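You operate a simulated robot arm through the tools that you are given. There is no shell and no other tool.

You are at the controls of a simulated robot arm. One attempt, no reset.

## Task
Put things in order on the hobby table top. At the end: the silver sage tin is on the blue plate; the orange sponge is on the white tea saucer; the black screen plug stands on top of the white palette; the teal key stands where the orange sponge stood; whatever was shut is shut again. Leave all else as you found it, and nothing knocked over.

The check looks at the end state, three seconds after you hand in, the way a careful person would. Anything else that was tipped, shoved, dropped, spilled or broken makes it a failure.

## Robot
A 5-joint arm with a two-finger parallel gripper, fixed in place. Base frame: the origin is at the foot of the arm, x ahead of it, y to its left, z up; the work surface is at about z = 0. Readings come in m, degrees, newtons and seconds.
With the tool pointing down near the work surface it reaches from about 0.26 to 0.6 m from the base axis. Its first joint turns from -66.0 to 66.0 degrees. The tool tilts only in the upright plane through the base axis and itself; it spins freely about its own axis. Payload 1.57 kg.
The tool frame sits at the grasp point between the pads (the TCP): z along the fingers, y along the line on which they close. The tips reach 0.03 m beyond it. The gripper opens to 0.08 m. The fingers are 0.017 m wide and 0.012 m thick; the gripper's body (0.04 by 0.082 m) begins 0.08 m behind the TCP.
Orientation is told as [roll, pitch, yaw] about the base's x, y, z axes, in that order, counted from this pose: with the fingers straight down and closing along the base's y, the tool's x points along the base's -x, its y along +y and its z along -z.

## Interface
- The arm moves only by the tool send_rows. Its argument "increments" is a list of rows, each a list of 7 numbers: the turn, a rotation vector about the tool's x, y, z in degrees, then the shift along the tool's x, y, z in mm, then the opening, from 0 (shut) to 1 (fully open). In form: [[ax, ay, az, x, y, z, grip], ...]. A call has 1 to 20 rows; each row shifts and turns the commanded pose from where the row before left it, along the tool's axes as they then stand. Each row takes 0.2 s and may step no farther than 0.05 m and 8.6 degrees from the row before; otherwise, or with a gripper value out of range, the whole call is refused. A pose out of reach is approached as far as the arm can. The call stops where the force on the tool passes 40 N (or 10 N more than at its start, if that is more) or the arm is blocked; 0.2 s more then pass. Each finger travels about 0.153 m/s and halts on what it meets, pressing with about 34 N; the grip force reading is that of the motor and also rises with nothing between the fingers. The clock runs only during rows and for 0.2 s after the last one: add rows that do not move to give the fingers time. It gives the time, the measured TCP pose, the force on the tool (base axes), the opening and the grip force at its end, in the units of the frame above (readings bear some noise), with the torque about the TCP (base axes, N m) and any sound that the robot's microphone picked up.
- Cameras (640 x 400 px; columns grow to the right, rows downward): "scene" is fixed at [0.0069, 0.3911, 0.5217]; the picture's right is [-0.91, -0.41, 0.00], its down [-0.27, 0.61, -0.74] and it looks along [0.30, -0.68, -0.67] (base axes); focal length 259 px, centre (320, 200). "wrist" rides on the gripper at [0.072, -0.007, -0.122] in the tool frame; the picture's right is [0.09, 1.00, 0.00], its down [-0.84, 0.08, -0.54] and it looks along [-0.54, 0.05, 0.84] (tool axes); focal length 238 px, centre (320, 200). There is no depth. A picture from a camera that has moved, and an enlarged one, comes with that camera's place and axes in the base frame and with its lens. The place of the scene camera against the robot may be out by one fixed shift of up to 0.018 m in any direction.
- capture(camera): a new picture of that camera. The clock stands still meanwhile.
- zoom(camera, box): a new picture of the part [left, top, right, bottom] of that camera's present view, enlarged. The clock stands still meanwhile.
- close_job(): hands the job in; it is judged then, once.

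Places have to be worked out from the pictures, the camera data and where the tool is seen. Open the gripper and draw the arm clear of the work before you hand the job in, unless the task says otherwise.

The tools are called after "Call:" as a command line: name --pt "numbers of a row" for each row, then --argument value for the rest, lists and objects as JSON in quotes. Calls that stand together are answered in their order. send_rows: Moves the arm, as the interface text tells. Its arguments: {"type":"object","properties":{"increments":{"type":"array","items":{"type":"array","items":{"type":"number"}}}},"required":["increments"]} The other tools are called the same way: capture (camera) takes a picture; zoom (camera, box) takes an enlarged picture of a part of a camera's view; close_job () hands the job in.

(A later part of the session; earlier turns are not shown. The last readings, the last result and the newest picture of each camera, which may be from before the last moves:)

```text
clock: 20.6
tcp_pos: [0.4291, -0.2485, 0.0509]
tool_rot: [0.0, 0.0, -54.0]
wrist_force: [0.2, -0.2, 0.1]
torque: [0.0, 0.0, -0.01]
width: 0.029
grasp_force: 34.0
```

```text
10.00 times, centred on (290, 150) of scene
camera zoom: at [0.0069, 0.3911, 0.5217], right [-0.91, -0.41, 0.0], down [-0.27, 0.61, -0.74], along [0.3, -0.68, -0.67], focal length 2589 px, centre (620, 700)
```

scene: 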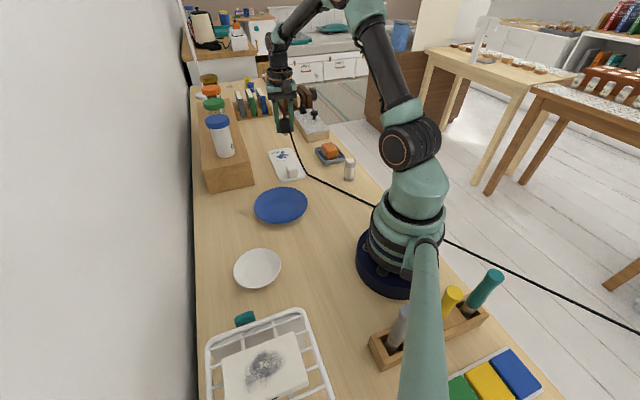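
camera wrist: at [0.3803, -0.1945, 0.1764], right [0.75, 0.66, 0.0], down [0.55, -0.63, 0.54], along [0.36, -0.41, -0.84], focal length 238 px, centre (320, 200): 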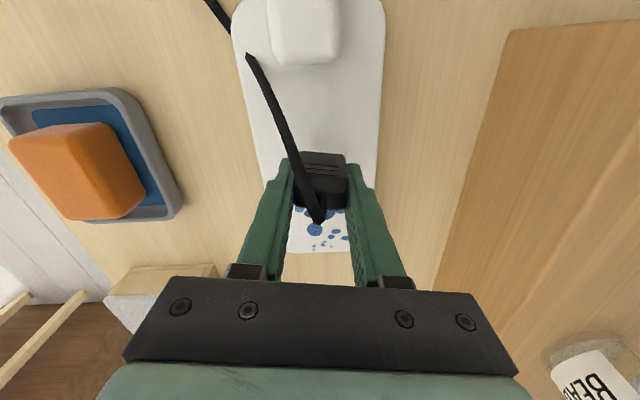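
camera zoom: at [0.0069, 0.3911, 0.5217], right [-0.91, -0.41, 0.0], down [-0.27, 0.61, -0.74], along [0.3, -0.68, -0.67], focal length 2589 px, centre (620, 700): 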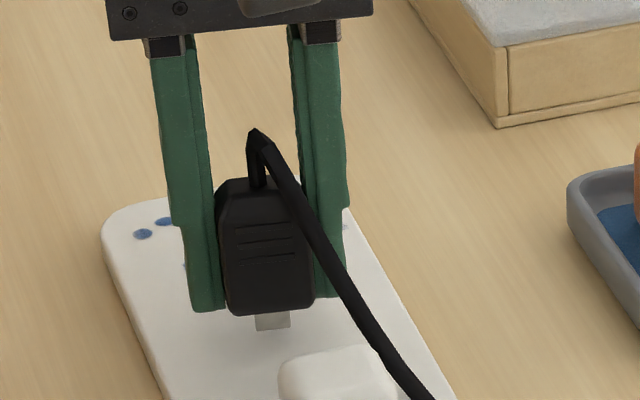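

Call:
send_rows --pt "0 0 0 0 0 1 0.1" --pt "0 0 0 0 0 0 0.1"

Call:
send_rows --pt "0 0 0 0 0 1 0.1" --pt "0 0 0 0 0 0 0.1"

```text
clock: 21.2
tcp_pos: [0.4269, -0.2489, 0.0498]
tool_rot: [0.1, 0.0, -53.9]
wrist_force: [0.0, 0.5, 0.5]
torque: [-0.01, 0.03, -0.01]
width: 0.029
grasp_force: 34.2
```

```text
clock: 21.8
tcp_pos: [0.4269, -0.2489, 0.0489]
tool_rot: [0.1, 0.0, -54.0]
wrist_force: [0.0, 0.0, 0.1]
torque: [-0.01, 0.01, -0.01]
width: 0.029
grasp_force: 33.6
```

No contact yet at z≈0.049. Keep lowering in 1 mm steps.

Call:
send_rows --pt "0 0 0 0 0 1 0.1" --pt "0 0 0 0 0 0 0.1"

Call:
send_rows --pt "0 0 0 0 0 1 0.1" --pt "0 0 0 0 0 0 0.1"

```text
clock: 22.4
tcp_pos: [0.4264, -0.2481, 0.0495]
tool_rot: [0.0, 0.0, -53.9]
wrist_force: [-0.3, 0.3, 0.0]
torque: [0.0, -0.02, -0.02]
width: 0.0291
grasp_force: 34.4
```

```text
clock: 23.0
tcp_pos: [0.4268, -0.2479, 0.0481]
tool_rot: [0.0, -0.1, -54.0]
wrist_force: [-3.3, -0.1, 13.9]
torque: [0.08, 0.16, -0.01]
width: 0.0292
grasp_force: 33.8
```

Contact: 14 N upward. I ease up half a millimetre to unload.

Call:
send_rows --pt "0 0 0 0 0 -0.6 0.1" --pt "0 0 0 0 0 0 0.1"

Call:
zoom --camera "scene" --box '[265, 130, 315, 170]'

Call:
zoom --camera "wrist" --box '[250, 120, 390, 260]'

```text
clock: 23.6
tcp_pos: [0.4263, -0.2481, 0.0473]
tool_rot: [0.1, -0.1, -54.1]
wrist_force: [-0.3, 2.5, 16.3]
torque: [0.16, 0.02, -0.02]
width: 0.029
grasp_force: 34.1
```

```text
10.00 times, centred on (290, 150) of scene
camera zoom: at [0.0069, 0.3911, 0.5217], right [-0.91, -0.41, 0.0], down [-0.27, 0.61, -0.74], along [0.3, -0.68, -0.67], focal length 2589 px, centre (620, 700)
```

zoom: 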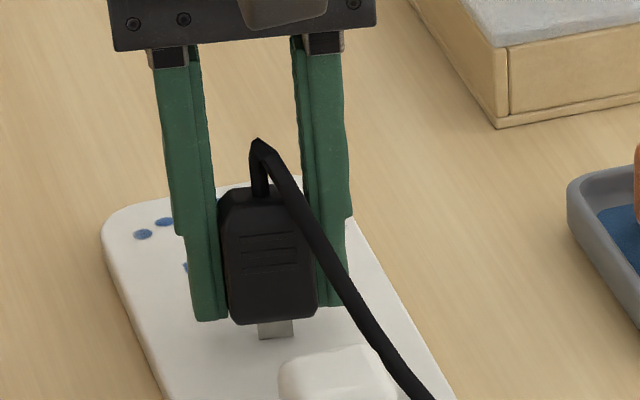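

```text
2.86 times, centred on (320, 190) of wrist
camera zoom: at [0.379, -0.1942, 0.1696], right [0.75, 0.66, 0.0], down [0.55, -0.63, 0.54], along [0.36, -0.41, -0.84], focal length 681 px, centre (320, 229)
```

zoom: 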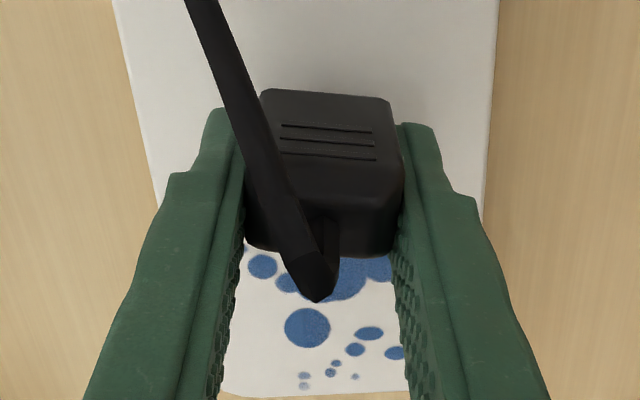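

Call:
send_rows --pt "0 0 0 0 0 -0.7 0.1" --pt "0 0 0 0 0 0 0.1" --pt "0 0 0 0 0 0 0.1"

```text
clock: 24.4
tcp_pos: [0.4256, -0.2495, 0.0477]
tool_rot: [0.0, 0.0, -54.1]
wrist_force: [2.2, -0.1, 7.3]
torque: [-0.03, -0.02, 0.01]
width: 0.0288
grasp_force: 33.7
```

The load is down to 7 N with hardly any torque, so the plug stands flat. I open the fingers gradually to 46 mm and look before leaving.

Call:
send_rows --pt "0 0 0 0 0 0 0.38" --pt "0 0 0 0 0 0 0.42" --pt "0 0 0 0 0 0 0.5" --pt "0 0 0 0 0 0 0.58" --pt "0 0 0 0 0 0 0.58" --pt "0 0 0 0 0 0 0.58"

Call:
zoom --camera "scene" --box '[265, 130, 315, 170]'

Call:
zoom --camera "wrist" --box '[250, 120, 390, 260]'

```text
clock: 25.8
tcp_pos: [0.4263, -0.2487, 0.0486]
tool_rot: [0.0, 0.0, -53.9]
wrist_force: [-0.1, -0.3, 0.0]
torque: [0.01, 0.05, 0.06]
width: 0.0464
grasp_force: 0.1
```

```text
10.00 times, centred on (290, 150) of scene
camera zoom: at [0.0069, 0.3911, 0.5217], right [-0.91, -0.41, 0.0], down [-0.27, 0.61, -0.74], along [0.3, -0.68, -0.67], focal length 2589 px, centre (620, 700)
```

zoom: 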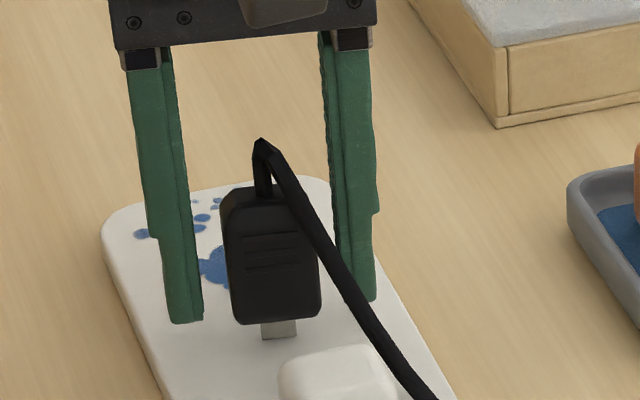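

```text
2.86 times, centred on (320, 190) of wrist
camera zoom: at [0.3789, -0.1944, 0.17], right [0.75, 0.66, 0.0], down [0.55, -0.63, 0.54], along [0.36, -0.41, -0.84], focal length 681 px, centre (320, 229)
```

zoom: 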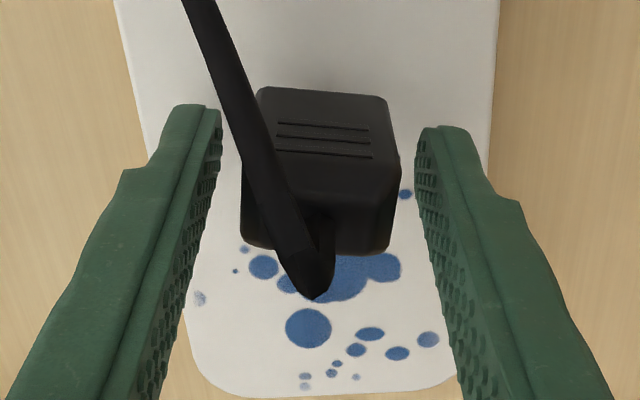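

The plug stands upright by itself. I retreat straight up and then check it again.

Call:
send_rows --pt "0 0 0 0 0 -15 0.58" --pt "0 0 0 0 0 -25 0.58" --pt "0 0 0 0 0 -30 0.58" --pt "0 0 0 0 0 -35 0.58" --pt "0 0 0 0 0 -35 0.7" --pt "0 0 0 0 0 -10 0.8" --pt "0 0 0 0 0 0 0.8" --pt "0 0 0 0 0 0 0.8"

Call:
capture --camera "wrist"

Call:
zoom --camera "scene" --box '[250, 110, 370, 190]'

```text
clock: 27.6
tcp_pos: [0.4268, -0.247, 0.1965]
tool_rot: [0.0, 0.0, -54.0]
wrist_force: [-0.2, 0.0, 0.6]
torque: [0.0, 0.01, -0.02]
width: 0.064
grasp_force: 0.2
```

```text
taken
camera wrist: at [0.3792, -0.1932, 0.3188], right [0.75, 0.66, 0.0], down [0.55, -0.63, 0.54], along [0.36, -0.41, -0.84], focal length 238 px, centre (320, 200)
```

wrist: 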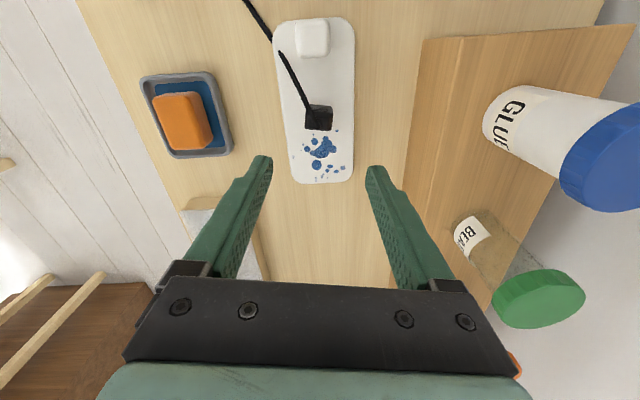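

```text
5.00 times, centred on (310, 150) of scene
camera zoom: at [0.0069, 0.3911, 0.5217], right [-0.91, -0.41, 0.0], down [-0.27, 0.61, -0.74], along [0.3, -0.68, -0.67], focal length 1294 px, centre (370, 450)
```

zoom: 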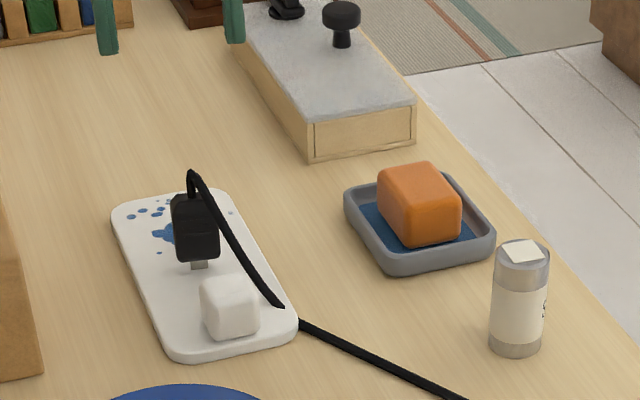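

The plug stands on the palette, white block untouched. Now I move above the orange sponge (≈(0.308, −0.359)) for a close look at it and its dish.

Call:
send_rows --pt "0 0 0 -4 -32 0 0.9" --pt "0 0 0 -4 -33 0 1" --pt "0 0 0 -4 -33 0 1" --pt "0 0 0 -4 -33 0 1" --pt "0 0 0 -4 -31 0 1" --pt "0 0 0 0 0 0 1" --pt "0 0 0 0 0 0 1"

Call:
capture --camera "wrist"

Call:
zoom --camera "wrist" --box '[240, 40, 400, 160]'

Call:
zoom --camera "scene" --box '[310, 135, 374, 185]'

```text
clock: 29.2
tcp_pos: [0.3054, -0.359, 0.1972]
tool_rot: [0.1, 0.1, -54.0]
wrist_force: [0.3, -0.1, 0.1]
torque: [-0.01, -0.01, 0.03]
width: 0.0801
grasp_force: 0.0
```

```text
taken
camera wrist: at [0.2572, -0.3052, 0.3196], right [0.75, 0.66, 0.0], down [0.55, -0.63, 0.54], along [0.36, -0.41, -0.84], focal length 238 px, centre (320, 200)
```

wrist: 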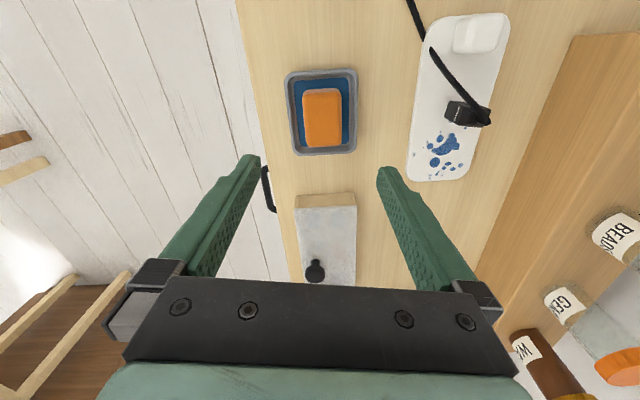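

```text
3.33 times, centred on (320, 100) of wrist
camera zoom: at [0.2572, -0.3052, 0.3196], right [0.75, 0.66, 0.0], down [0.55, -0.63, 0.54], along [0.36, -0.41, -0.84], focal length 794 px, centre (320, 533)
```

zoom: 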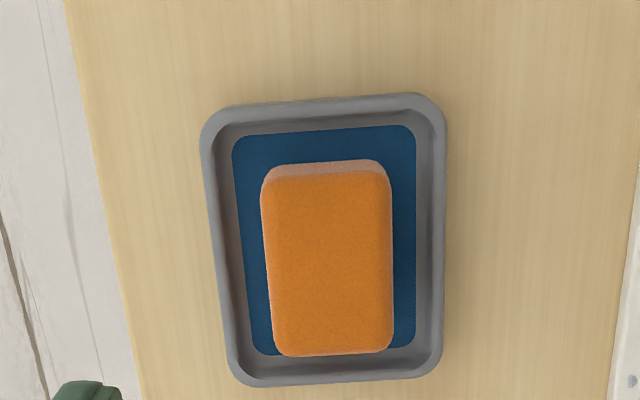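

```text
8.00 times, centred on (342, 160) of scene
camera zoom: at [0.0069, 0.3911, 0.5217], right [-0.91, -0.41, 0.0], down [-0.27, 0.61, -0.74], along [0.3, -0.68, -0.67], focal length 2071 px, centre (144, 520)
```

zoom: 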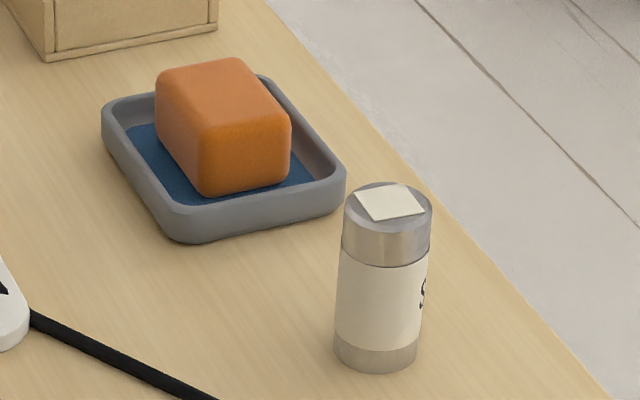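

The sponge is ~42×72 mm, top at z≈0.04, centred with its dish at ≈(0.307, −0.357), turned ~7.5° from the tool. I rotate to align, and descend to z≈0.10 for a check.

Call:
send_rows --pt "0 0 -7.5 0 0 0 1" --pt "0 0 0 0.4 3 25 1" --pt "0 0 0 0 0 25 1" --pt "0 0 0 0 0 25 1" --pt "0 0 0 0 0 20 1" --pt "0 0 0 0 0 0 1" --pt "0 0 0 0 0 0 1"

Call:
capture --camera "wrist"

Call:
zoom --camera "wrist" --box '[220, 60, 420, 210]'

Call:
zoom --camera "scene" --box '[290, 105, 370, 185]'

```text
clock: 30.8
tcp_pos: [0.3092, -0.3575, 0.1025]
tool_rot: [0.1, 0.0, -46.5]
wrist_force: [0.1, -0.6, 0.6]
torque: [-0.04, -0.03, 0.0]
width: 0.0801
grasp_force: 0.1
```

```text
taken
camera wrist: at [0.2551, -0.3101, 0.2248], right [0.66, 0.75, 0.0], down [0.63, -0.55, 0.54], along [0.41, -0.36, -0.84], focal length 238 px, centre (320, 200)
```

wrist: 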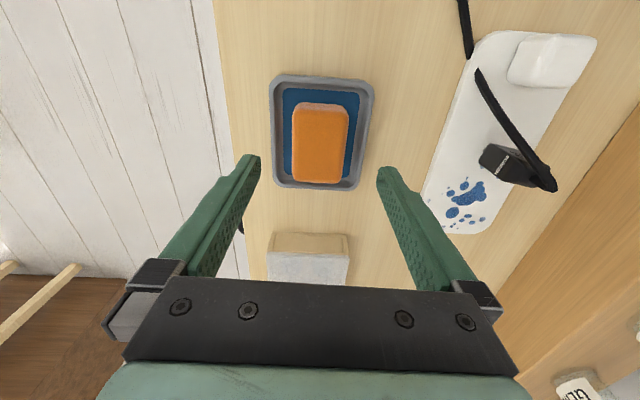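

```text
2.67 times, centred on (320, 135) of wrist
camera zoom: at [0.2551, -0.3101, 0.2248], right [0.66, 0.75, 0.0], down [0.63, -0.55, 0.54], along [0.41, -0.36, -0.84], focal length 636 px, centre (320, 373)
```

zoom: 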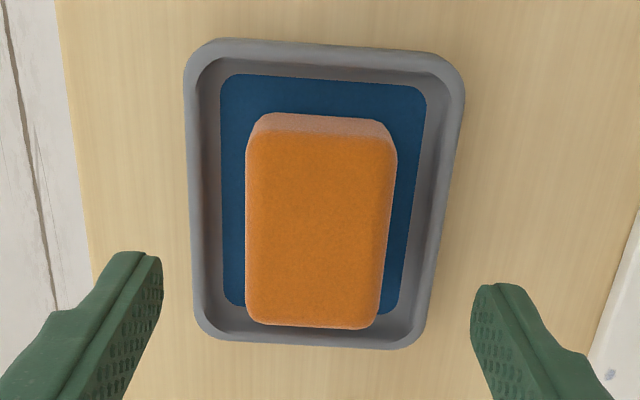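

```text
5.00 times, centred on (330, 145) of scene
camera zoom: at [0.0069, 0.3911, 0.5217], right [-0.91, -0.41, 0.0], down [-0.27, 0.61, -0.74], along [0.3, -0.68, -0.67], focal length 1294 px, centre (270, 475)
```

zoom: 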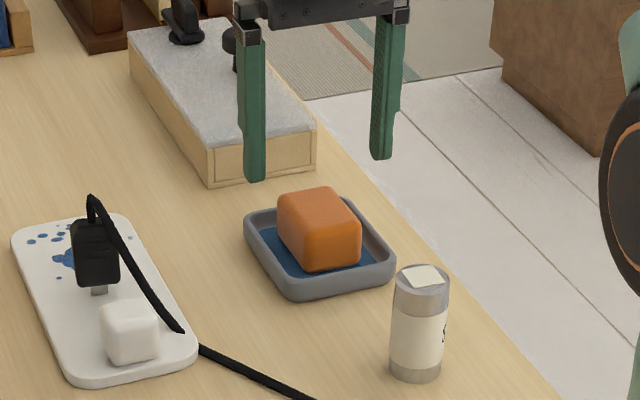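

Well aligned; I shift 5 mm along tool x to centre on the sponge and descend so that the tips stay just above the dish rim (tips at z≈0.024).

Call:
send_rows --pt "0 0 0 5 -1 10 1" --pt "0 0 0 0 0 18 1" --pt "0 0 0 0 0 14 1" --pt "0 0 0 0 0 6 1" --pt "0 0 0 0 0 0 1" --pt "0 0 0 0 0 0 1"

Call:
capture --camera "wrist"

Call:
zoom --camera "scene" --box '[305, 120, 365, 170]'

```text
clock: 32.2
tcp_pos: [0.3053, -0.3534, 0.055]
tool_rot: [-0.2, 0.1, -46.6]
wrist_force: [0.0, -0.8, 0.1]
torque: [0.0, 0.0, 0.02]
width: 0.08
grasp_force: 0.1
```

```text
taken
camera wrist: at [0.2511, -0.3059, 0.1764], right [0.66, 0.75, 0.0], down [0.63, -0.55, 0.54], along [0.41, -0.36, -0.84], focal length 238 px, centre (320, 200)
```

wrist: 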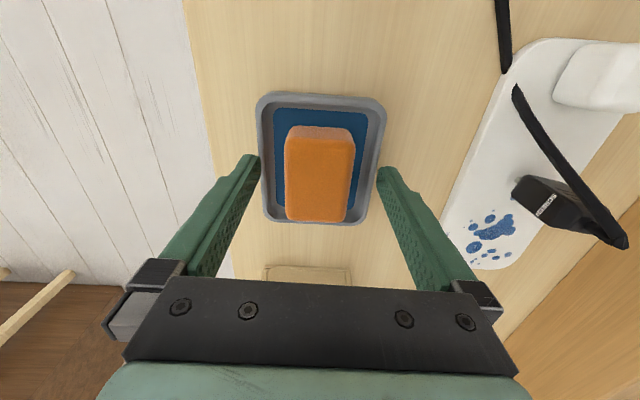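

```text
8.00 times, centred on (335, 145) of scene
camera zoom: at [0.0069, 0.3911, 0.5217], right [-0.91, -0.41, 0.0], down [-0.27, 0.61, -0.74], along [0.3, -0.68, -0.67], focal length 2071 px, centre (200, 640)
```

zoom: 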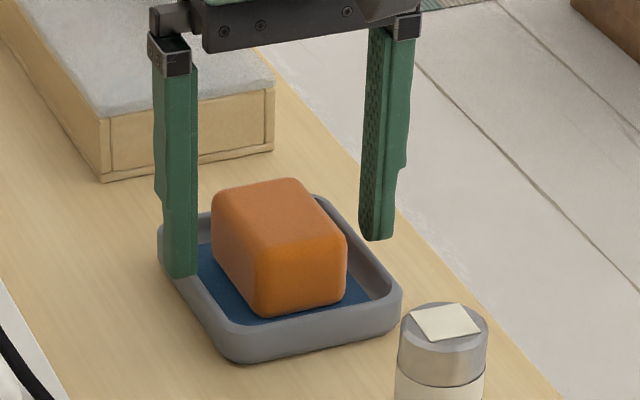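

Tips are above the rim and the sponge is between the pads. I close on it.

Call:
send_rows --pt "0 0 0 0 0 0 0.8" --pt "0 0 0 0 0 0 0.65" --pt "0 0 0 0 0 0 0.5" --pt "0 0 0 0 0 0 0.4" --pt "0 0 0 0 0 0 0.3" --pt "0 0 0 0 0 0 0.3" --pt "0 0 0 0 0 0 0.3"

Call:
capture --camera "wrist"

Call:
zoom --camera "scene" --box '[305, 120, 365, 170]'

```text
clock: 33.8
tcp_pos: [0.3046, -0.354, 0.0553]
tool_rot: [-0.1, -0.1, -46.5]
wrist_force: [-0.2, 0.0, 1.5]
torque: [-0.02, -0.01, 0.04]
width: 0.0427
grasp_force: 33.8
```

```text
taken
camera wrist: at [0.2511, -0.3059, 0.1765], right [0.66, 0.75, 0.0], down [0.63, -0.55, 0.54], along [0.41, -0.36, -0.84], focal length 238 px, centre (320, 200)
```

wrist: 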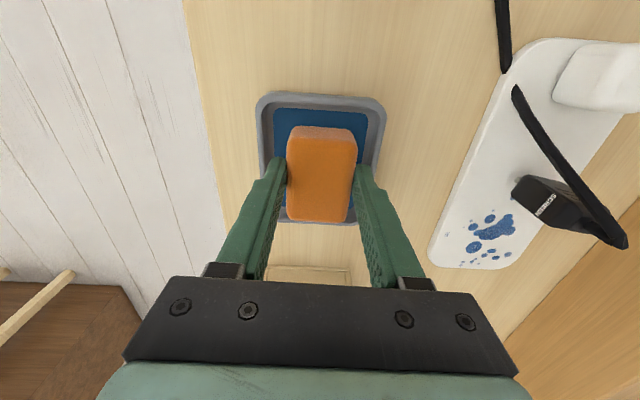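

```text
8.00 times, centred on (335, 145) of scene
camera zoom: at [0.0069, 0.3911, 0.5217], right [-0.91, -0.41, 0.0], down [-0.27, 0.61, -0.74], along [0.3, -0.68, -0.67], focal length 2071 px, centre (200, 640)
```

zoom: 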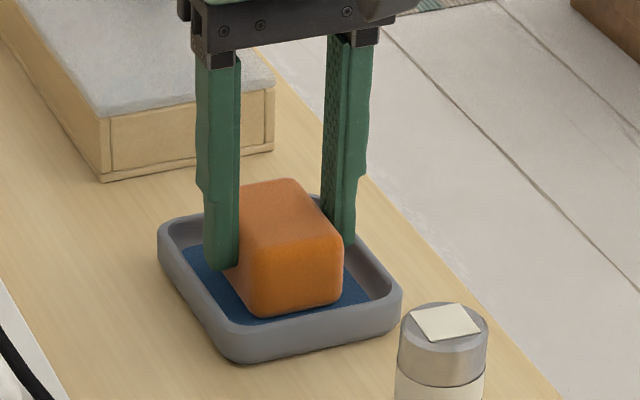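

Gripped at 43 mm. I lift slowly and check that the dish stays.

Call:
send_rows --pt "0 0 0 0 0 -10 0.2" --pt "0 0 0 0 0 -15 0.2" --pt "0 0 0 0 0 -25 0.2" --pt "0 0 0 0 0 -25 0.2" --pt "0 0 0 0 0 -25 0.2" --pt "0 0 0 0 0 0 0.2" --pt "0 0 0 0 0 0 0.2"

Call:
capture --camera "wrist"

Call:
zoom --camera "scene" --box '[290, 105, 370, 185]'

```text
clock: 35.4
tcp_pos: [0.3058, -0.3541, 0.1543]
tool_rot: [0.0, -0.1, -46.5]
wrist_force: [0.9, -0.4, 0.3]
torque: [-0.03, 0.04, 0.0]
width: 0.0427
grasp_force: 34.3
```

```text
taken
camera wrist: at [0.252, -0.3071, 0.2766], right [0.66, 0.75, 0.0], down [0.63, -0.55, 0.54], along [0.41, -0.36, -0.84], focal length 238 px, centre (320, 200)
```

wrist: 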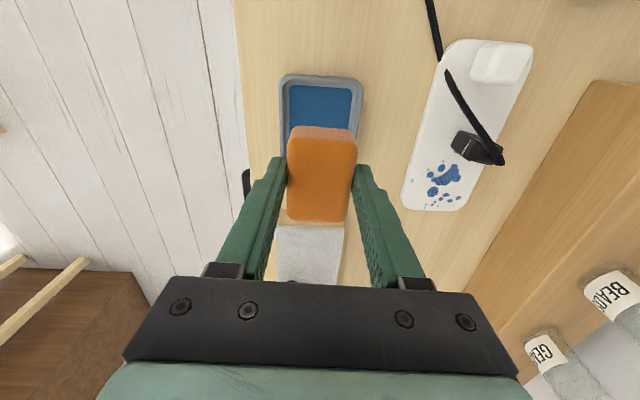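

```text
5.00 times, centred on (330, 145) of scene
camera zoom: at [0.0069, 0.3911, 0.5217], right [-0.91, -0.41, 0.0], down [-0.27, 0.61, -0.74], along [0.3, -0.68, -0.67], focal length 1294 px, centre (270, 475)
```

zoom: 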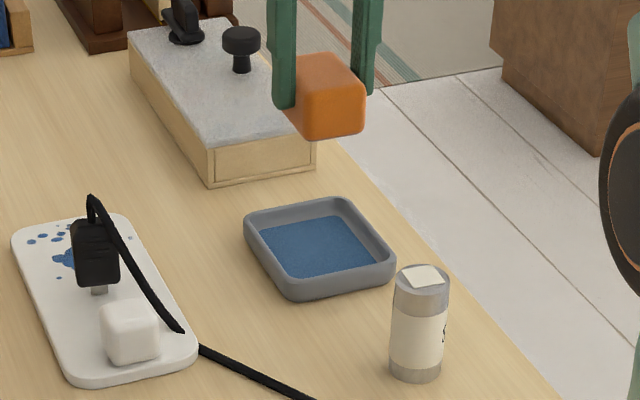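

The sponge is held well and the dish hasn't moved. I carry it high over to the saucer around (0.268, 0.146).

Call:
send_rows --pt "0 0 0 0 0 -25 0.2" --pt "0 0 0 10 8 -25 0.2" --pt "0 0 0 25 20 -10 0.2" --pt "0 0 0 34 28 0 0.2" --pt "0 0 0 36 29 0 0.2" --pt "0 0 0 36 29 0 0.2" --pt "0 0 0 36 29 0 0.2" --pt "0 0 0 36 29 0 0.2" --pt "0 0 0 36 29 0 0.2" --pt "0 0 0 36 29 0 0.2" --pt "0 0 0 36 29 0 0.2" --pt "0 0 0 33 28 0 0.2" --pt "0 0 0 22 18 0 0.2" --pt "0 0 0 12 11 0 0.2" --pt "0 0 0 0 0 0 0.2" --pt "0 0 0 0 0 0 0.2"

Call:
capture --camera "wrist"

Call:
capture --camera "scene"

```text
clock: 38.8
tcp_pos: [0.2688, 0.1446, 0.2167]
tool_rot: [0.0, 0.0, -46.4]
wrist_force: [0.7, -0.8, -0.4]
torque: [-0.02, 0.01, 0.01]
width: 0.0425
grasp_force: 33.3
```

```text
taken
camera wrist: at [0.2137, 0.1915, 0.3386], right [0.66, 0.75, 0.0], down [0.63, -0.55, 0.54], along [0.41, -0.36, -0.84], focal length 238 px, centre (320, 200)
```

wrist: 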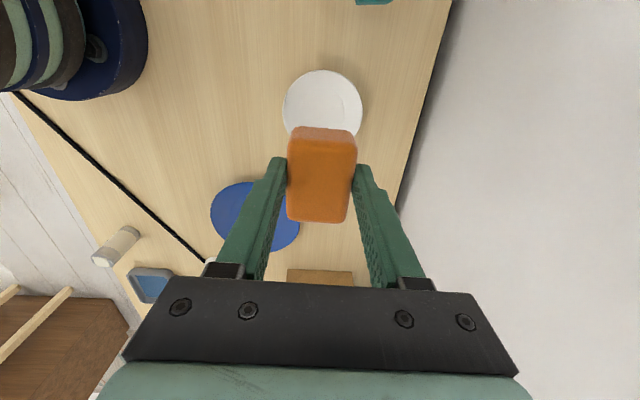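

```text
taken
```

scene: 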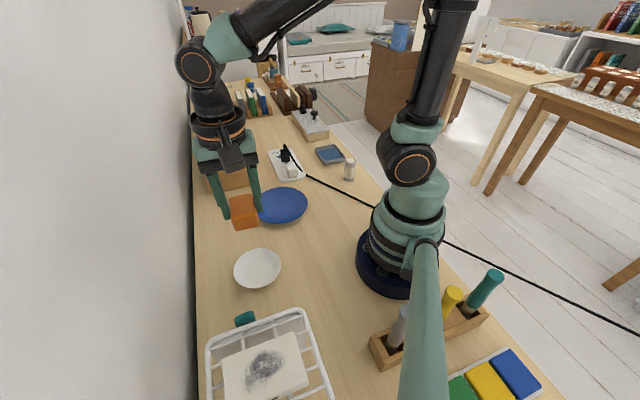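

Call:
zoom --camera "wrist" --box '[260, 50, 400, 150]'

Call:
zoom --camera "scene" --box '[215, 235, 295, 295]'

```text
4.00 times, centred on (330, 100) of wrist
camera zoom: at [0.2137, 0.1915, 0.3386], right [0.66, 0.75, 0.0], down [0.63, -0.55, 0.54], along [0.41, -0.36, -0.84], focal length 953 px, centre (280, 600)
```

zoom: 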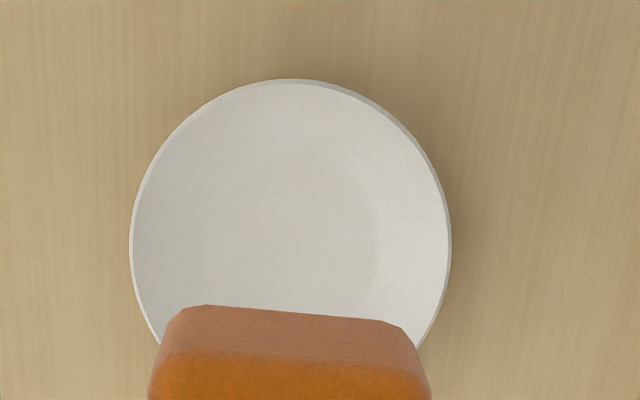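

```text
6.67 times, centred on (255, 265) of scene
camera zoom: at [0.0069, 0.3911, 0.5217], right [-0.91, -0.41, 0.0], down [-0.27, 0.61, -0.74], along [0.3, -0.68, -0.67], focal length 1726 px, centre (753, -233)
```

zoom: 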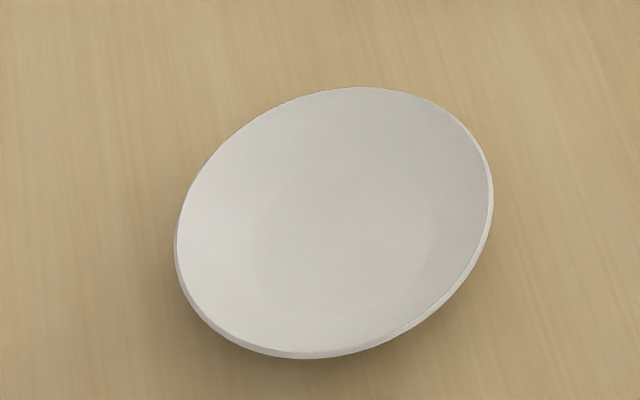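

Saucer centre works out at (0.270, 0.146); the TCP is right above it. I descend to ~z 0.072, then will feel for contact.

Call:
send_rows --pt "0 0 0 0 1.5 15 0.2" --pt "0 0 0 0 0 25 0.2" --pt "0 0 0 0 0 25 0.2" --pt "0 0 0 0 0 25 0.2" --pt "0 0 0 0 0 25 0.2" --pt "0 0 0 0 0 20 0.2" --pt "0 0 0 0 0 9 0.2" --pt "0 0 0 0 0 0 0.2" --pt "0 0 0 0 0 0 0.2"

Call:
capture --camera "wrist"

Call:
zoom --camera "scene" --box '[205, 215, 305, 295]'

```text
clock: 40.8
tcp_pos: [0.268, 0.1462, 0.0713]
tool_rot: [-0.1, 0.0, -46.5]
wrist_force: [-1.3, -0.5, -0.5]
torque: [-0.02, -0.02, 0.02]
width: 0.0428
grasp_force: 33.9
```

```text
taken
camera wrist: at [0.2142, 0.1942, 0.1937], right [0.66, 0.75, 0.0], down [0.63, -0.55, 0.54], along [0.41, -0.36, -0.84], focal length 238 px, centre (320, 200)
```

wrist: 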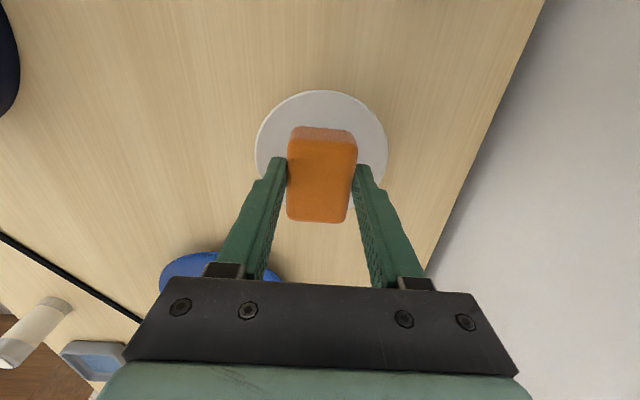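

```text
5.00 times, centred on (255, 255) of scene
camera zoom: at [0.0069, 0.3911, 0.5217], right [-0.91, -0.41, 0.0], down [-0.27, 0.61, -0.74], along [0.3, -0.68, -0.67], focal length 1294 px, centre (645, -75)
```

zoom: 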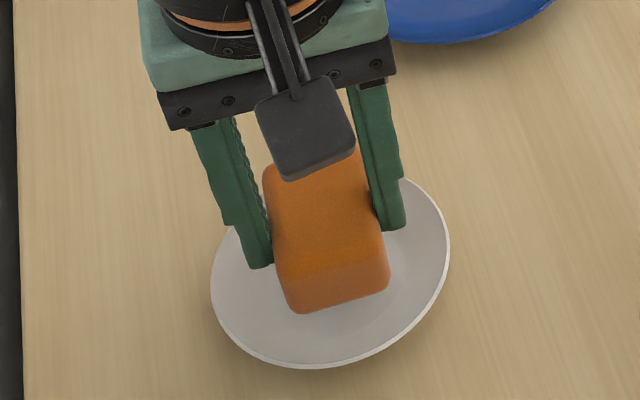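

Well centred. I lower in small steps feeling for contact.

Call:
send_rows --pt "0 0 0 0 0 2 0.2" --pt "0 0 0 0 0 2 0.2" --pt "0 0 0 0 0 0 0.2"

Call:
send_rows --pt "0 0 0 0 0 1.5 0.2" --pt "0 0 0 0 0 0 0.2"

Call:
send_rows --pt "0 0 0 0 0 1.5 0.2" --pt "0 0 0 0 0 0 0.2"

```text
clock: 41.6
tcp_pos: [0.2676, 0.1458, 0.0657]
tool_rot: [0.0, 0.0, -46.5]
wrist_force: [-0.3, 0.4, -0.5]
torque: [-0.01, 0.0, 0.03]
width: 0.0426
grasp_force: 34.0
```

```text
clock: 42.2
tcp_pos: [0.2676, 0.1471, 0.0646]
tool_rot: [0.0, -0.1, -46.5]
wrist_force: [0.3, -0.2, -0.4]
torque: [-0.01, -0.03, -0.01]
width: 0.0428
grasp_force: 33.8
```

```text
clock: 42.8
tcp_pos: [0.2678, 0.1459, 0.063]
tool_rot: [0.0, 0.0, -46.6]
wrist_force: [0.7, -0.3, -0.2]
torque: [-0.05, -0.01, 0.03]
width: 0.0426
grasp_force: 34.2
```

No contact yet at z≈0.063; continue in 1 mm steps.

Call:
send_rows --pt "0 0 0 0 0 1.2 0.2" --pt "0 0 0 0 0 0 0.2"

Call:
send_rows --pt "0 0 0 0 0 1.2 0.2" --pt "0 0 0 0 0 0 0.2"

Call:
zoom --camera "scene" --box '[205, 215, 305, 295]'

```text
clock: 43.4
tcp_pos: [0.2701, 0.1464, 0.062]
tool_rot: [0.0, -0.1, -46.5]
wrist_force: [-1.0, 1.9, 2.7]
torque: [-0.03, 0.03, -0.03]
width: 0.0427
grasp_force: 34.1
```

```text
clock: 44.0
tcp_pos: [0.2682, 0.1459, 0.061]
tool_rot: [0.1, 0.0, -46.5]
wrist_force: [-1.4, 4.4, 9.1]
torque: [-0.06, -0.03, -0.01]
width: 0.0425
grasp_force: 33.7
```

```text
5.00 times, centred on (255, 255) of scene
camera zoom: at [0.0069, 0.3911, 0.5218], right [-0.91, -0.41, 0.0], down [-0.27, 0.61, -0.74], along [0.3, -0.68, -0.67], focal length 1294 px, centre (645, -75)
```

zoom: 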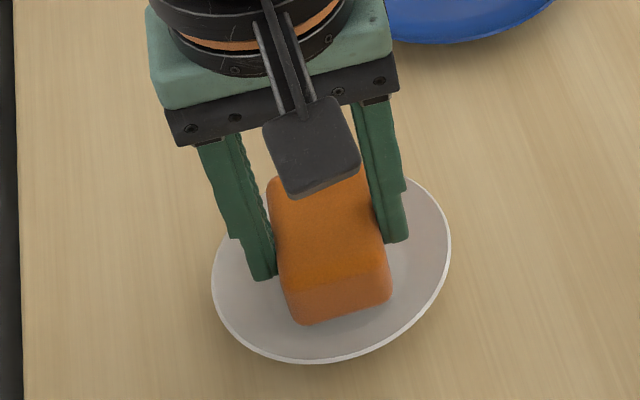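

Contact at one end first (sideways force along tool +x), so the sponge is a little off-centre. I lift 2 mm, shift 2.5 mm along tool x, and lower again.

Call:
send_rows --pt "0 0 0 0 0 -2.5 0.2" --pt "0 0 0 2.5 0 0 0.2" --pt "0 0 0 0 0 1 0.2" --pt "0 0 0 0 0 0 0.2"

Call:
send_rows --pt "0 0 0 0 0 1 0.2" --pt "0 0 0 0 0 0 0.2"

Call:
send_rows --pt "0 0 0 0 0 0.8 0.2" --pt "0 0 0 0 0 0 0.2"

```text
clock: 45.0
tcp_pos: [0.266, 0.1484, 0.0631]
tool_rot: [0.0, 0.0, -46.6]
wrist_force: [1.0, -0.3, 2.5]
torque: [-0.02, -0.01, 0.0]
width: 0.0425
grasp_force: 34.6
```

```text
clock: 45.6
tcp_pos: [0.2652, 0.1484, 0.0641]
tool_rot: [0.1, 0.0, -46.5]
wrist_force: [0.1, -0.4, 1.9]
torque: [0.01, 0.03, 0.04]
width: 0.0425
grasp_force: 33.6
```

```text
clock: 46.2
tcp_pos: [0.2673, 0.1488, 0.0614]
tool_rot: [0.0, 0.0, -46.5]
wrist_force: [1.9, -7.4, 13.9]
torque: [-0.16, 0.05, 0.07]
width: 0.0427
grasp_force: 33.9
```

Now the other end leads, so the true centre lies between. I lift, go back 1.2 mm, and lower again.

Call:
send_rows --pt "0 0 0 0 0 -2 0.2" --pt "0 0 0 -1.2 0 0 0.2" --pt "0 0 0 0 0 1 0.2" --pt "0 0 0 0 0 0 0.2"

Call:
send_rows --pt "0 0 0 0 0 0.8 0.2" --pt "0 0 0 0 0 0 0.2"

```text
clock: 47.2
tcp_pos: [0.2672, 0.148, 0.0629]
tool_rot: [0.0, 0.0, -46.5]
wrist_force: [-0.1, 0.0, 0.2]
torque: [0.0, -0.02, -0.01]
width: 0.0426
grasp_force: 33.8
```

```text
clock: 47.8
tcp_pos: [0.2674, 0.1471, 0.0623]
tool_rot: [-0.1, 0.0, -46.5]
wrist_force: [0.8, 0.5, 0.6]
torque: [0.01, 0.05, 0.02]
width: 0.0424
grasp_force: 34.2
```

Call:
send_rows --pt "0 0 0 0 0 0.7 0.2" --pt "0 0 0 0 0 0 0.2"

Call:
zoom --camera "scene" --box '[205, 215, 305, 295]'

```text
clock: 48.4
tcp_pos: [0.2681, 0.1477, 0.0617]
tool_rot: [0.2, 0.0, -46.4]
wrist_force: [-4.8, 6.8, 14.4]
torque: [-0.09, 0.14, -0.08]
width: 0.0424
grasp_force: 33.7
```

```text
5.00 times, centred on (255, 255) of scene
camera zoom: at [0.0069, 0.3911, 0.5218], right [-0.91, -0.41, 0.0], down [-0.27, 0.61, -0.74], along [0.3, -0.68, -0.67], focal length 1294 px, centre (645, -75)
```

zoom: 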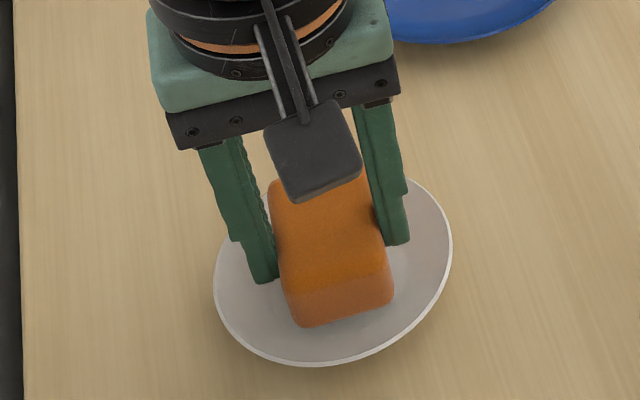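

Contact again, with the ends resting on the saucer's slope within a millimetre of centre. I ease up 0.5 mm and open the fingers gradually.

Call:
send_rows --pt "0 0 0 0 0 -0.6 0.3" --pt "0 0 0 0 0 0 0.3" --pt "0 0 0 0 0 0 0.54" --pt "0 0 0 0 0 0 0.57" --pt "0 0 0 0 0 0 0.62" --pt "0 0 0 0 0 0 0.68" --pt "0 0 0 0 0 0 0.75" --pt "0 0 0 0 0 0 0.75"

Call:
zoom --camera "scene" --box '[205, 215, 305, 295]'

Call:
capture --camera "wrist"

```text
clock: 50.2
tcp_pos: [0.2673, 0.1465, 0.0611]
tool_rot: [0.0, 0.0, -46.6]
wrist_force: [-0.2, 0.3, 1.0]
torque: [0.01, 0.0, 0.01]
width: 0.0601
grasp_force: 0.1
```

```text
5.00 times, centred on (255, 255) of scene
camera zoom: at [0.0069, 0.3911, 0.5217], right [-0.91, -0.41, 0.0], down [-0.27, 0.61, -0.74], along [0.3, -0.68, -0.67], focal length 1294 px, centre (645, -75)
```

zoom: 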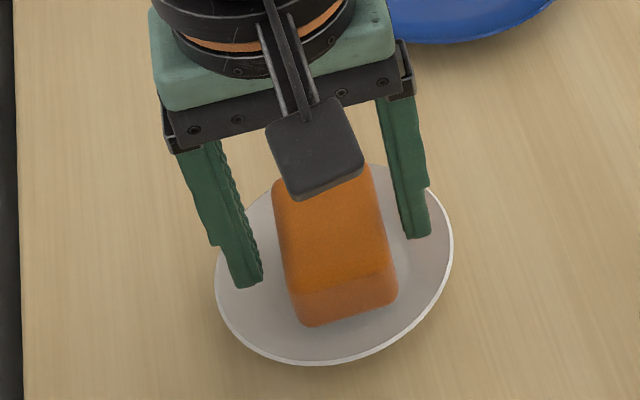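

```text
taken
camera wrist: at [0.2135, 0.1934, 0.1832], right [0.66, 0.75, 0.0], down [0.63, -0.55, 0.54], along [0.41, -0.36, -0.84], focal length 238 px, centre (320, 200)
```

wrist: 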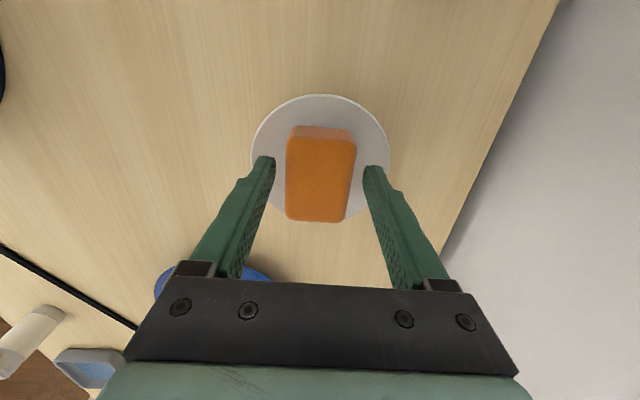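

The sponge rests on the saucer. I retreat straight up and move over toward the teal key to inspect it.

Call:
send_rows --pt "0 0 0 0 0 -10 0.75" --pt "0 0 0 0 0 -20 0.8" --pt "0 0 0 0 0 -30 0.9" --pt "0 0 0 0 0 -35 1" --pt "0 0 0 0 0 -35 1" --pt "0 0 0 20 12 -10 1" --pt "0 0 0 25 15 0 1" --pt "0 0 0 20 11 0 1" --pt "0 0 0 0 0 0 1" --pt "0 0 0 0 0 0 1"

Call:
capture --camera "wrist"

Call:
capture --camera "scene"

Call:
zoom --camera "scene" --box '[205, 235, 305, 335]'

```text
clock: 52.4
tcp_pos: [0.2534, 0.2216, 0.2039]
tool_rot: [0.1, -0.1, -46.5]
wrist_force: [0.6, 0.2, 0.0]
torque: [-0.05, -0.02, 0.02]
width: 0.08
grasp_force: 0.1
```

```text
taken
camera wrist: at [0.1979, 0.2696, 0.3254], right [0.66, 0.75, 0.0], down [0.63, -0.55, 0.54], along [0.41, -0.36, -0.84], focal length 238 px, centre (320, 200)
```

wrist: 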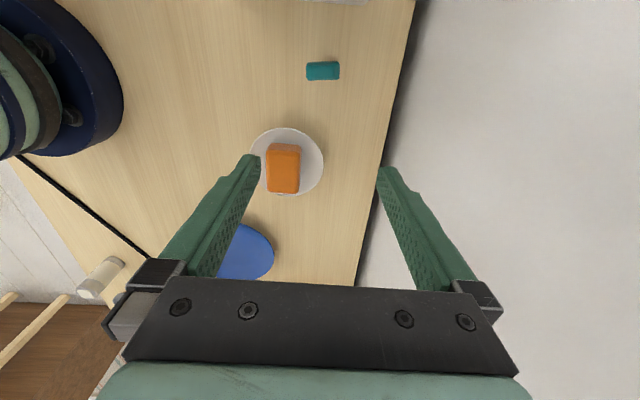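

```text
taken
```

scene: 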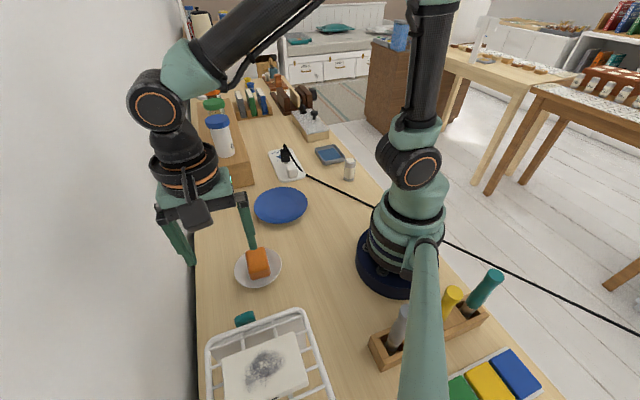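

```text
4.00 times, centred on (255, 285) of scene
camera zoom: at [0.0069, 0.3911, 0.5217], right [-0.91, -0.41, 0.0], down [-0.27, 0.61, -0.74], along [0.3, -0.68, -0.67], focal length 1036 px, centre (580, -140)
```

zoom: 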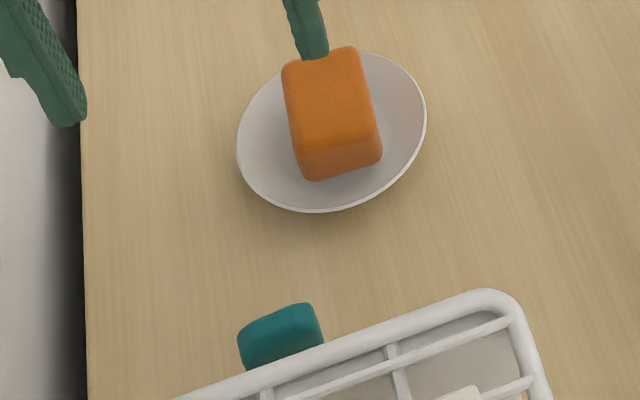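

The sponge sits nicely on the saucer. Now I zoom in on the key from this viewpoint.

Call:
zoom --camera "wrist" --box '[280, 40, 368, 95]'

Call:
zoom --camera "wrist" --box '[240, 0, 440, 125]'

```text
7.27 times, centred on (324, 68) of wrist
camera zoom: at [0.1979, 0.2696, 0.3254], right [0.66, 0.75, 0.0], down [0.63, -0.55, 0.54], along [0.41, -0.36, -0.84], focal length 1734 px, centre (291, 1164)
```

zoom: 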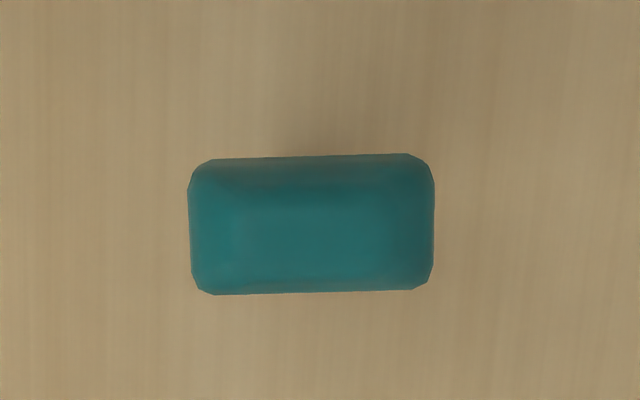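

```text
3.20 times, centred on (340, 62) of wrist
camera zoom: at [0.1979, 0.2696, 0.3254], right [0.66, 0.75, 0.0], down [0.63, -0.55, 0.54], along [0.41, -0.36, -0.84], focal length 763 px, centre (256, 640)
```

zoom: 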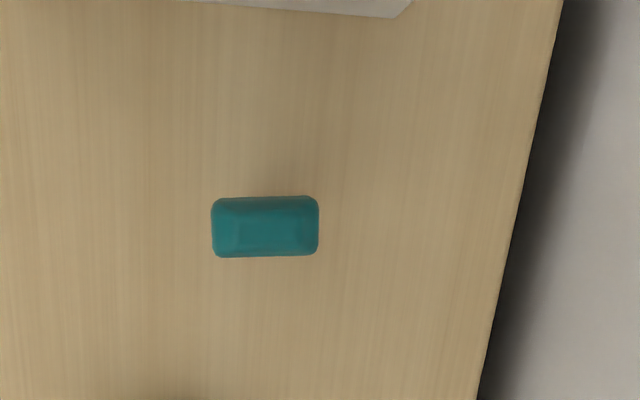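

The key is about 37×18 mm in plan at (0.2175, 0.2556), its long axis ~51° from base x, and the rack edge is ~60 mm away. I'll rotate the tool to yaw +51° (camera on the base side, away from rack and wall) and move above it.

Call:
send_rows --pt "0 0 -8.15 0 0 0 1" --pt "0 0 -8.15 0 0 0 1" --pt "0 0 -8.15 0 0 0 1" --pt "0 0 -8.15 0 0 0 1" --pt "0 0 -8.15 0 0 0 1" --pt "0 0 -8.15 0 0 0 1" --pt "0 0 -8.15 0 0 0 1" --pt "0 0 -8.15 0 0 0 1" --pt "0 0 -8.15 0 0 0 1" --pt "0 0 -8.15 0 0 0 1" --pt "0 0 -8.15 0 0 0 1" --pt "0 0 -8.15 0 0 0 1" --pt "0 0 0 -2 25 0 0.8" --pt "0 0 0 -2 24 0 0.7" --pt "0 0 0 0 0 0 0.7" --pt "0 0 0 0 0 0 0.7"

Call:
capture --camera "wrist"

Call:
zoom --camera "wrist" --box '[240, 50, 400, 150]'

Call:
capture --camera "scene"

```text
clock: 55.8
tcp_pos: [0.2138, 0.2528, 0.201]
tool_rot: [0.0, 0.0, 51.4]
wrist_force: [0.2, 0.1, -0.4]
torque: [-0.01, 0.0, -0.02]
width: 0.0562
grasp_force: 0.1
```

```text
taken
camera wrist: at [0.1746, 0.1928, 0.3235], right [-0.83, 0.55, 0.0], down [0.46, 0.7, 0.54], along [0.3, 0.45, -0.84], focal length 238 px, centre (320, 200)
```

wrist: 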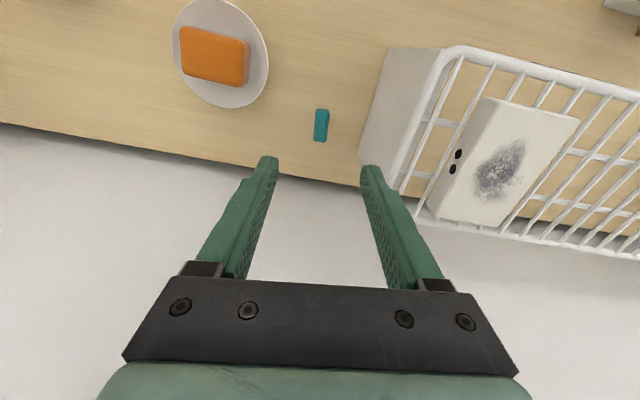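

```text
4.00 times, centred on (320, 100) of wrist
camera zoom: at [0.1746, 0.1928, 0.3235], right [-0.83, 0.55, 0.0], down [0.46, 0.7, 0.54], along [0.3, 0.45, -0.84], focal length 953 px, centre (320, 600)
```

zoom: 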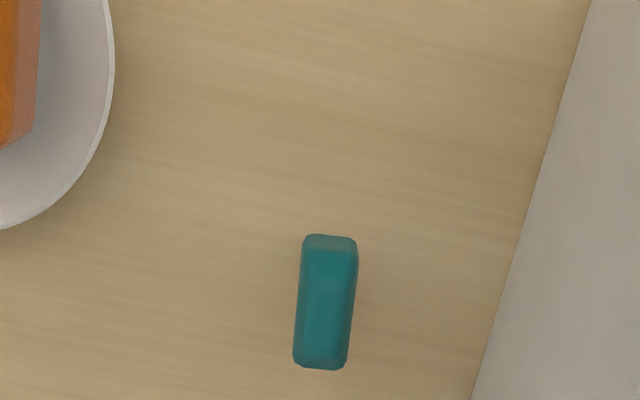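

```text
taken
```

scene: 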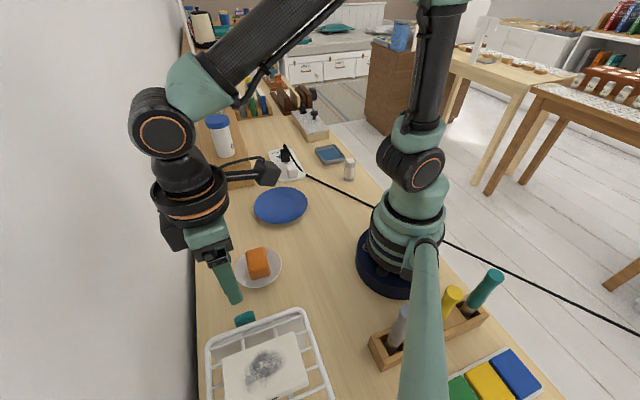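

Aligned with the key; rack rim (z≈0.12) is ~75 mm off along the closing axis, so the gripper clears it. I shift 6.5 mm along −x and go down to z≈0.11 for a refined look.

Call:
send_rows --pt "0 0 0 -6.5 0.5 20 0.7" --pt "0 0 0 0 0 25 0.7" --pt "0 0 0 0 0 25 0.7" --pt "0 0 0 0 0 20 0.7" --pt "0 0 0 0 0 0 0.7" --pt "0 0 0 0 0 0 0.7"

Call:
capture --camera "wrist"

Call:
zoom --camera "wrist" --box '[250, 110, 390, 200]'

Call:
zoom --camera "scene" --box '[190, 235, 310, 345]'

```text
clock: 57.2
tcp_pos: [0.2169, 0.2589, 0.1115]
tool_rot: [0.1, 0.0, 51.3]
wrist_force: [-1.2, -0.6, 0.4]
torque: [-0.02, 0.01, -0.03]
width: 0.056
grasp_force: 0.0
```

```text
taken
camera wrist: at [0.178, 0.1978, 0.2342], right [-0.83, 0.55, 0.0], down [0.46, 0.7, 0.54], along [0.3, 0.45, -0.84], focal length 238 px, centre (320, 200)
```

wrist: 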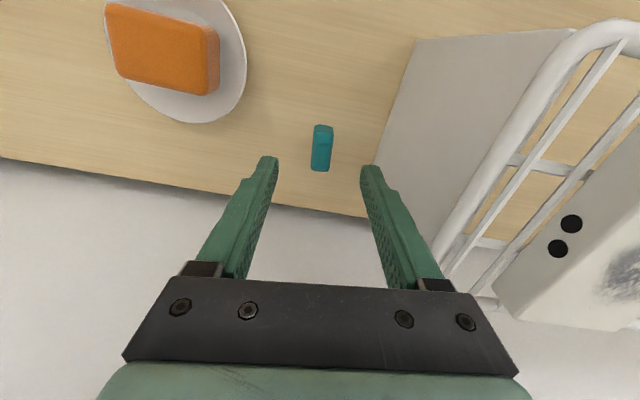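

```text
4.44 times, centred on (320, 155) of wrist
camera zoom: at [0.178, 0.1978, 0.2342], right [-0.83, 0.55, 0.0], down [0.46, 0.7, 0.54], along [0.3, 0.45, -0.84], focal length 1059 px, centre (320, 400)
```

zoom: 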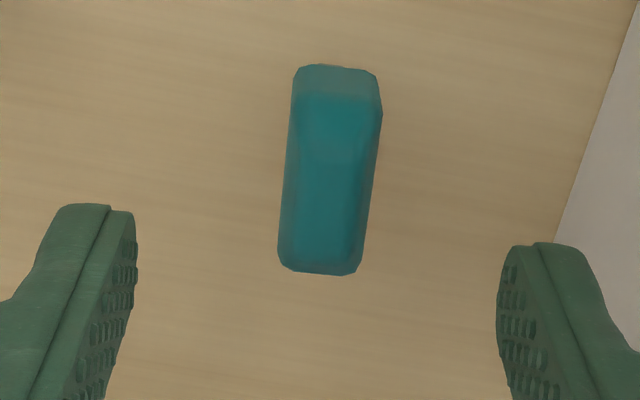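

```text
3.64 times, centred on (250, 290) of scene
camera zoom: at [0.0069, 0.3911, 0.5217], right [-0.91, -0.41, 0.0], down [-0.27, 0.61, -0.74], along [0.3, -0.68, -0.67], focal length 941 px, centre (574, -127)
```

zoom: 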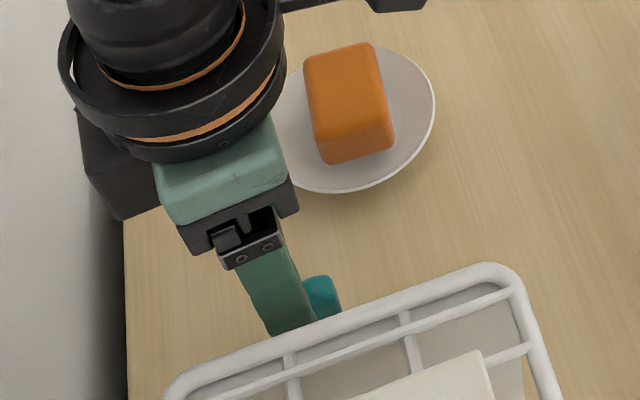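

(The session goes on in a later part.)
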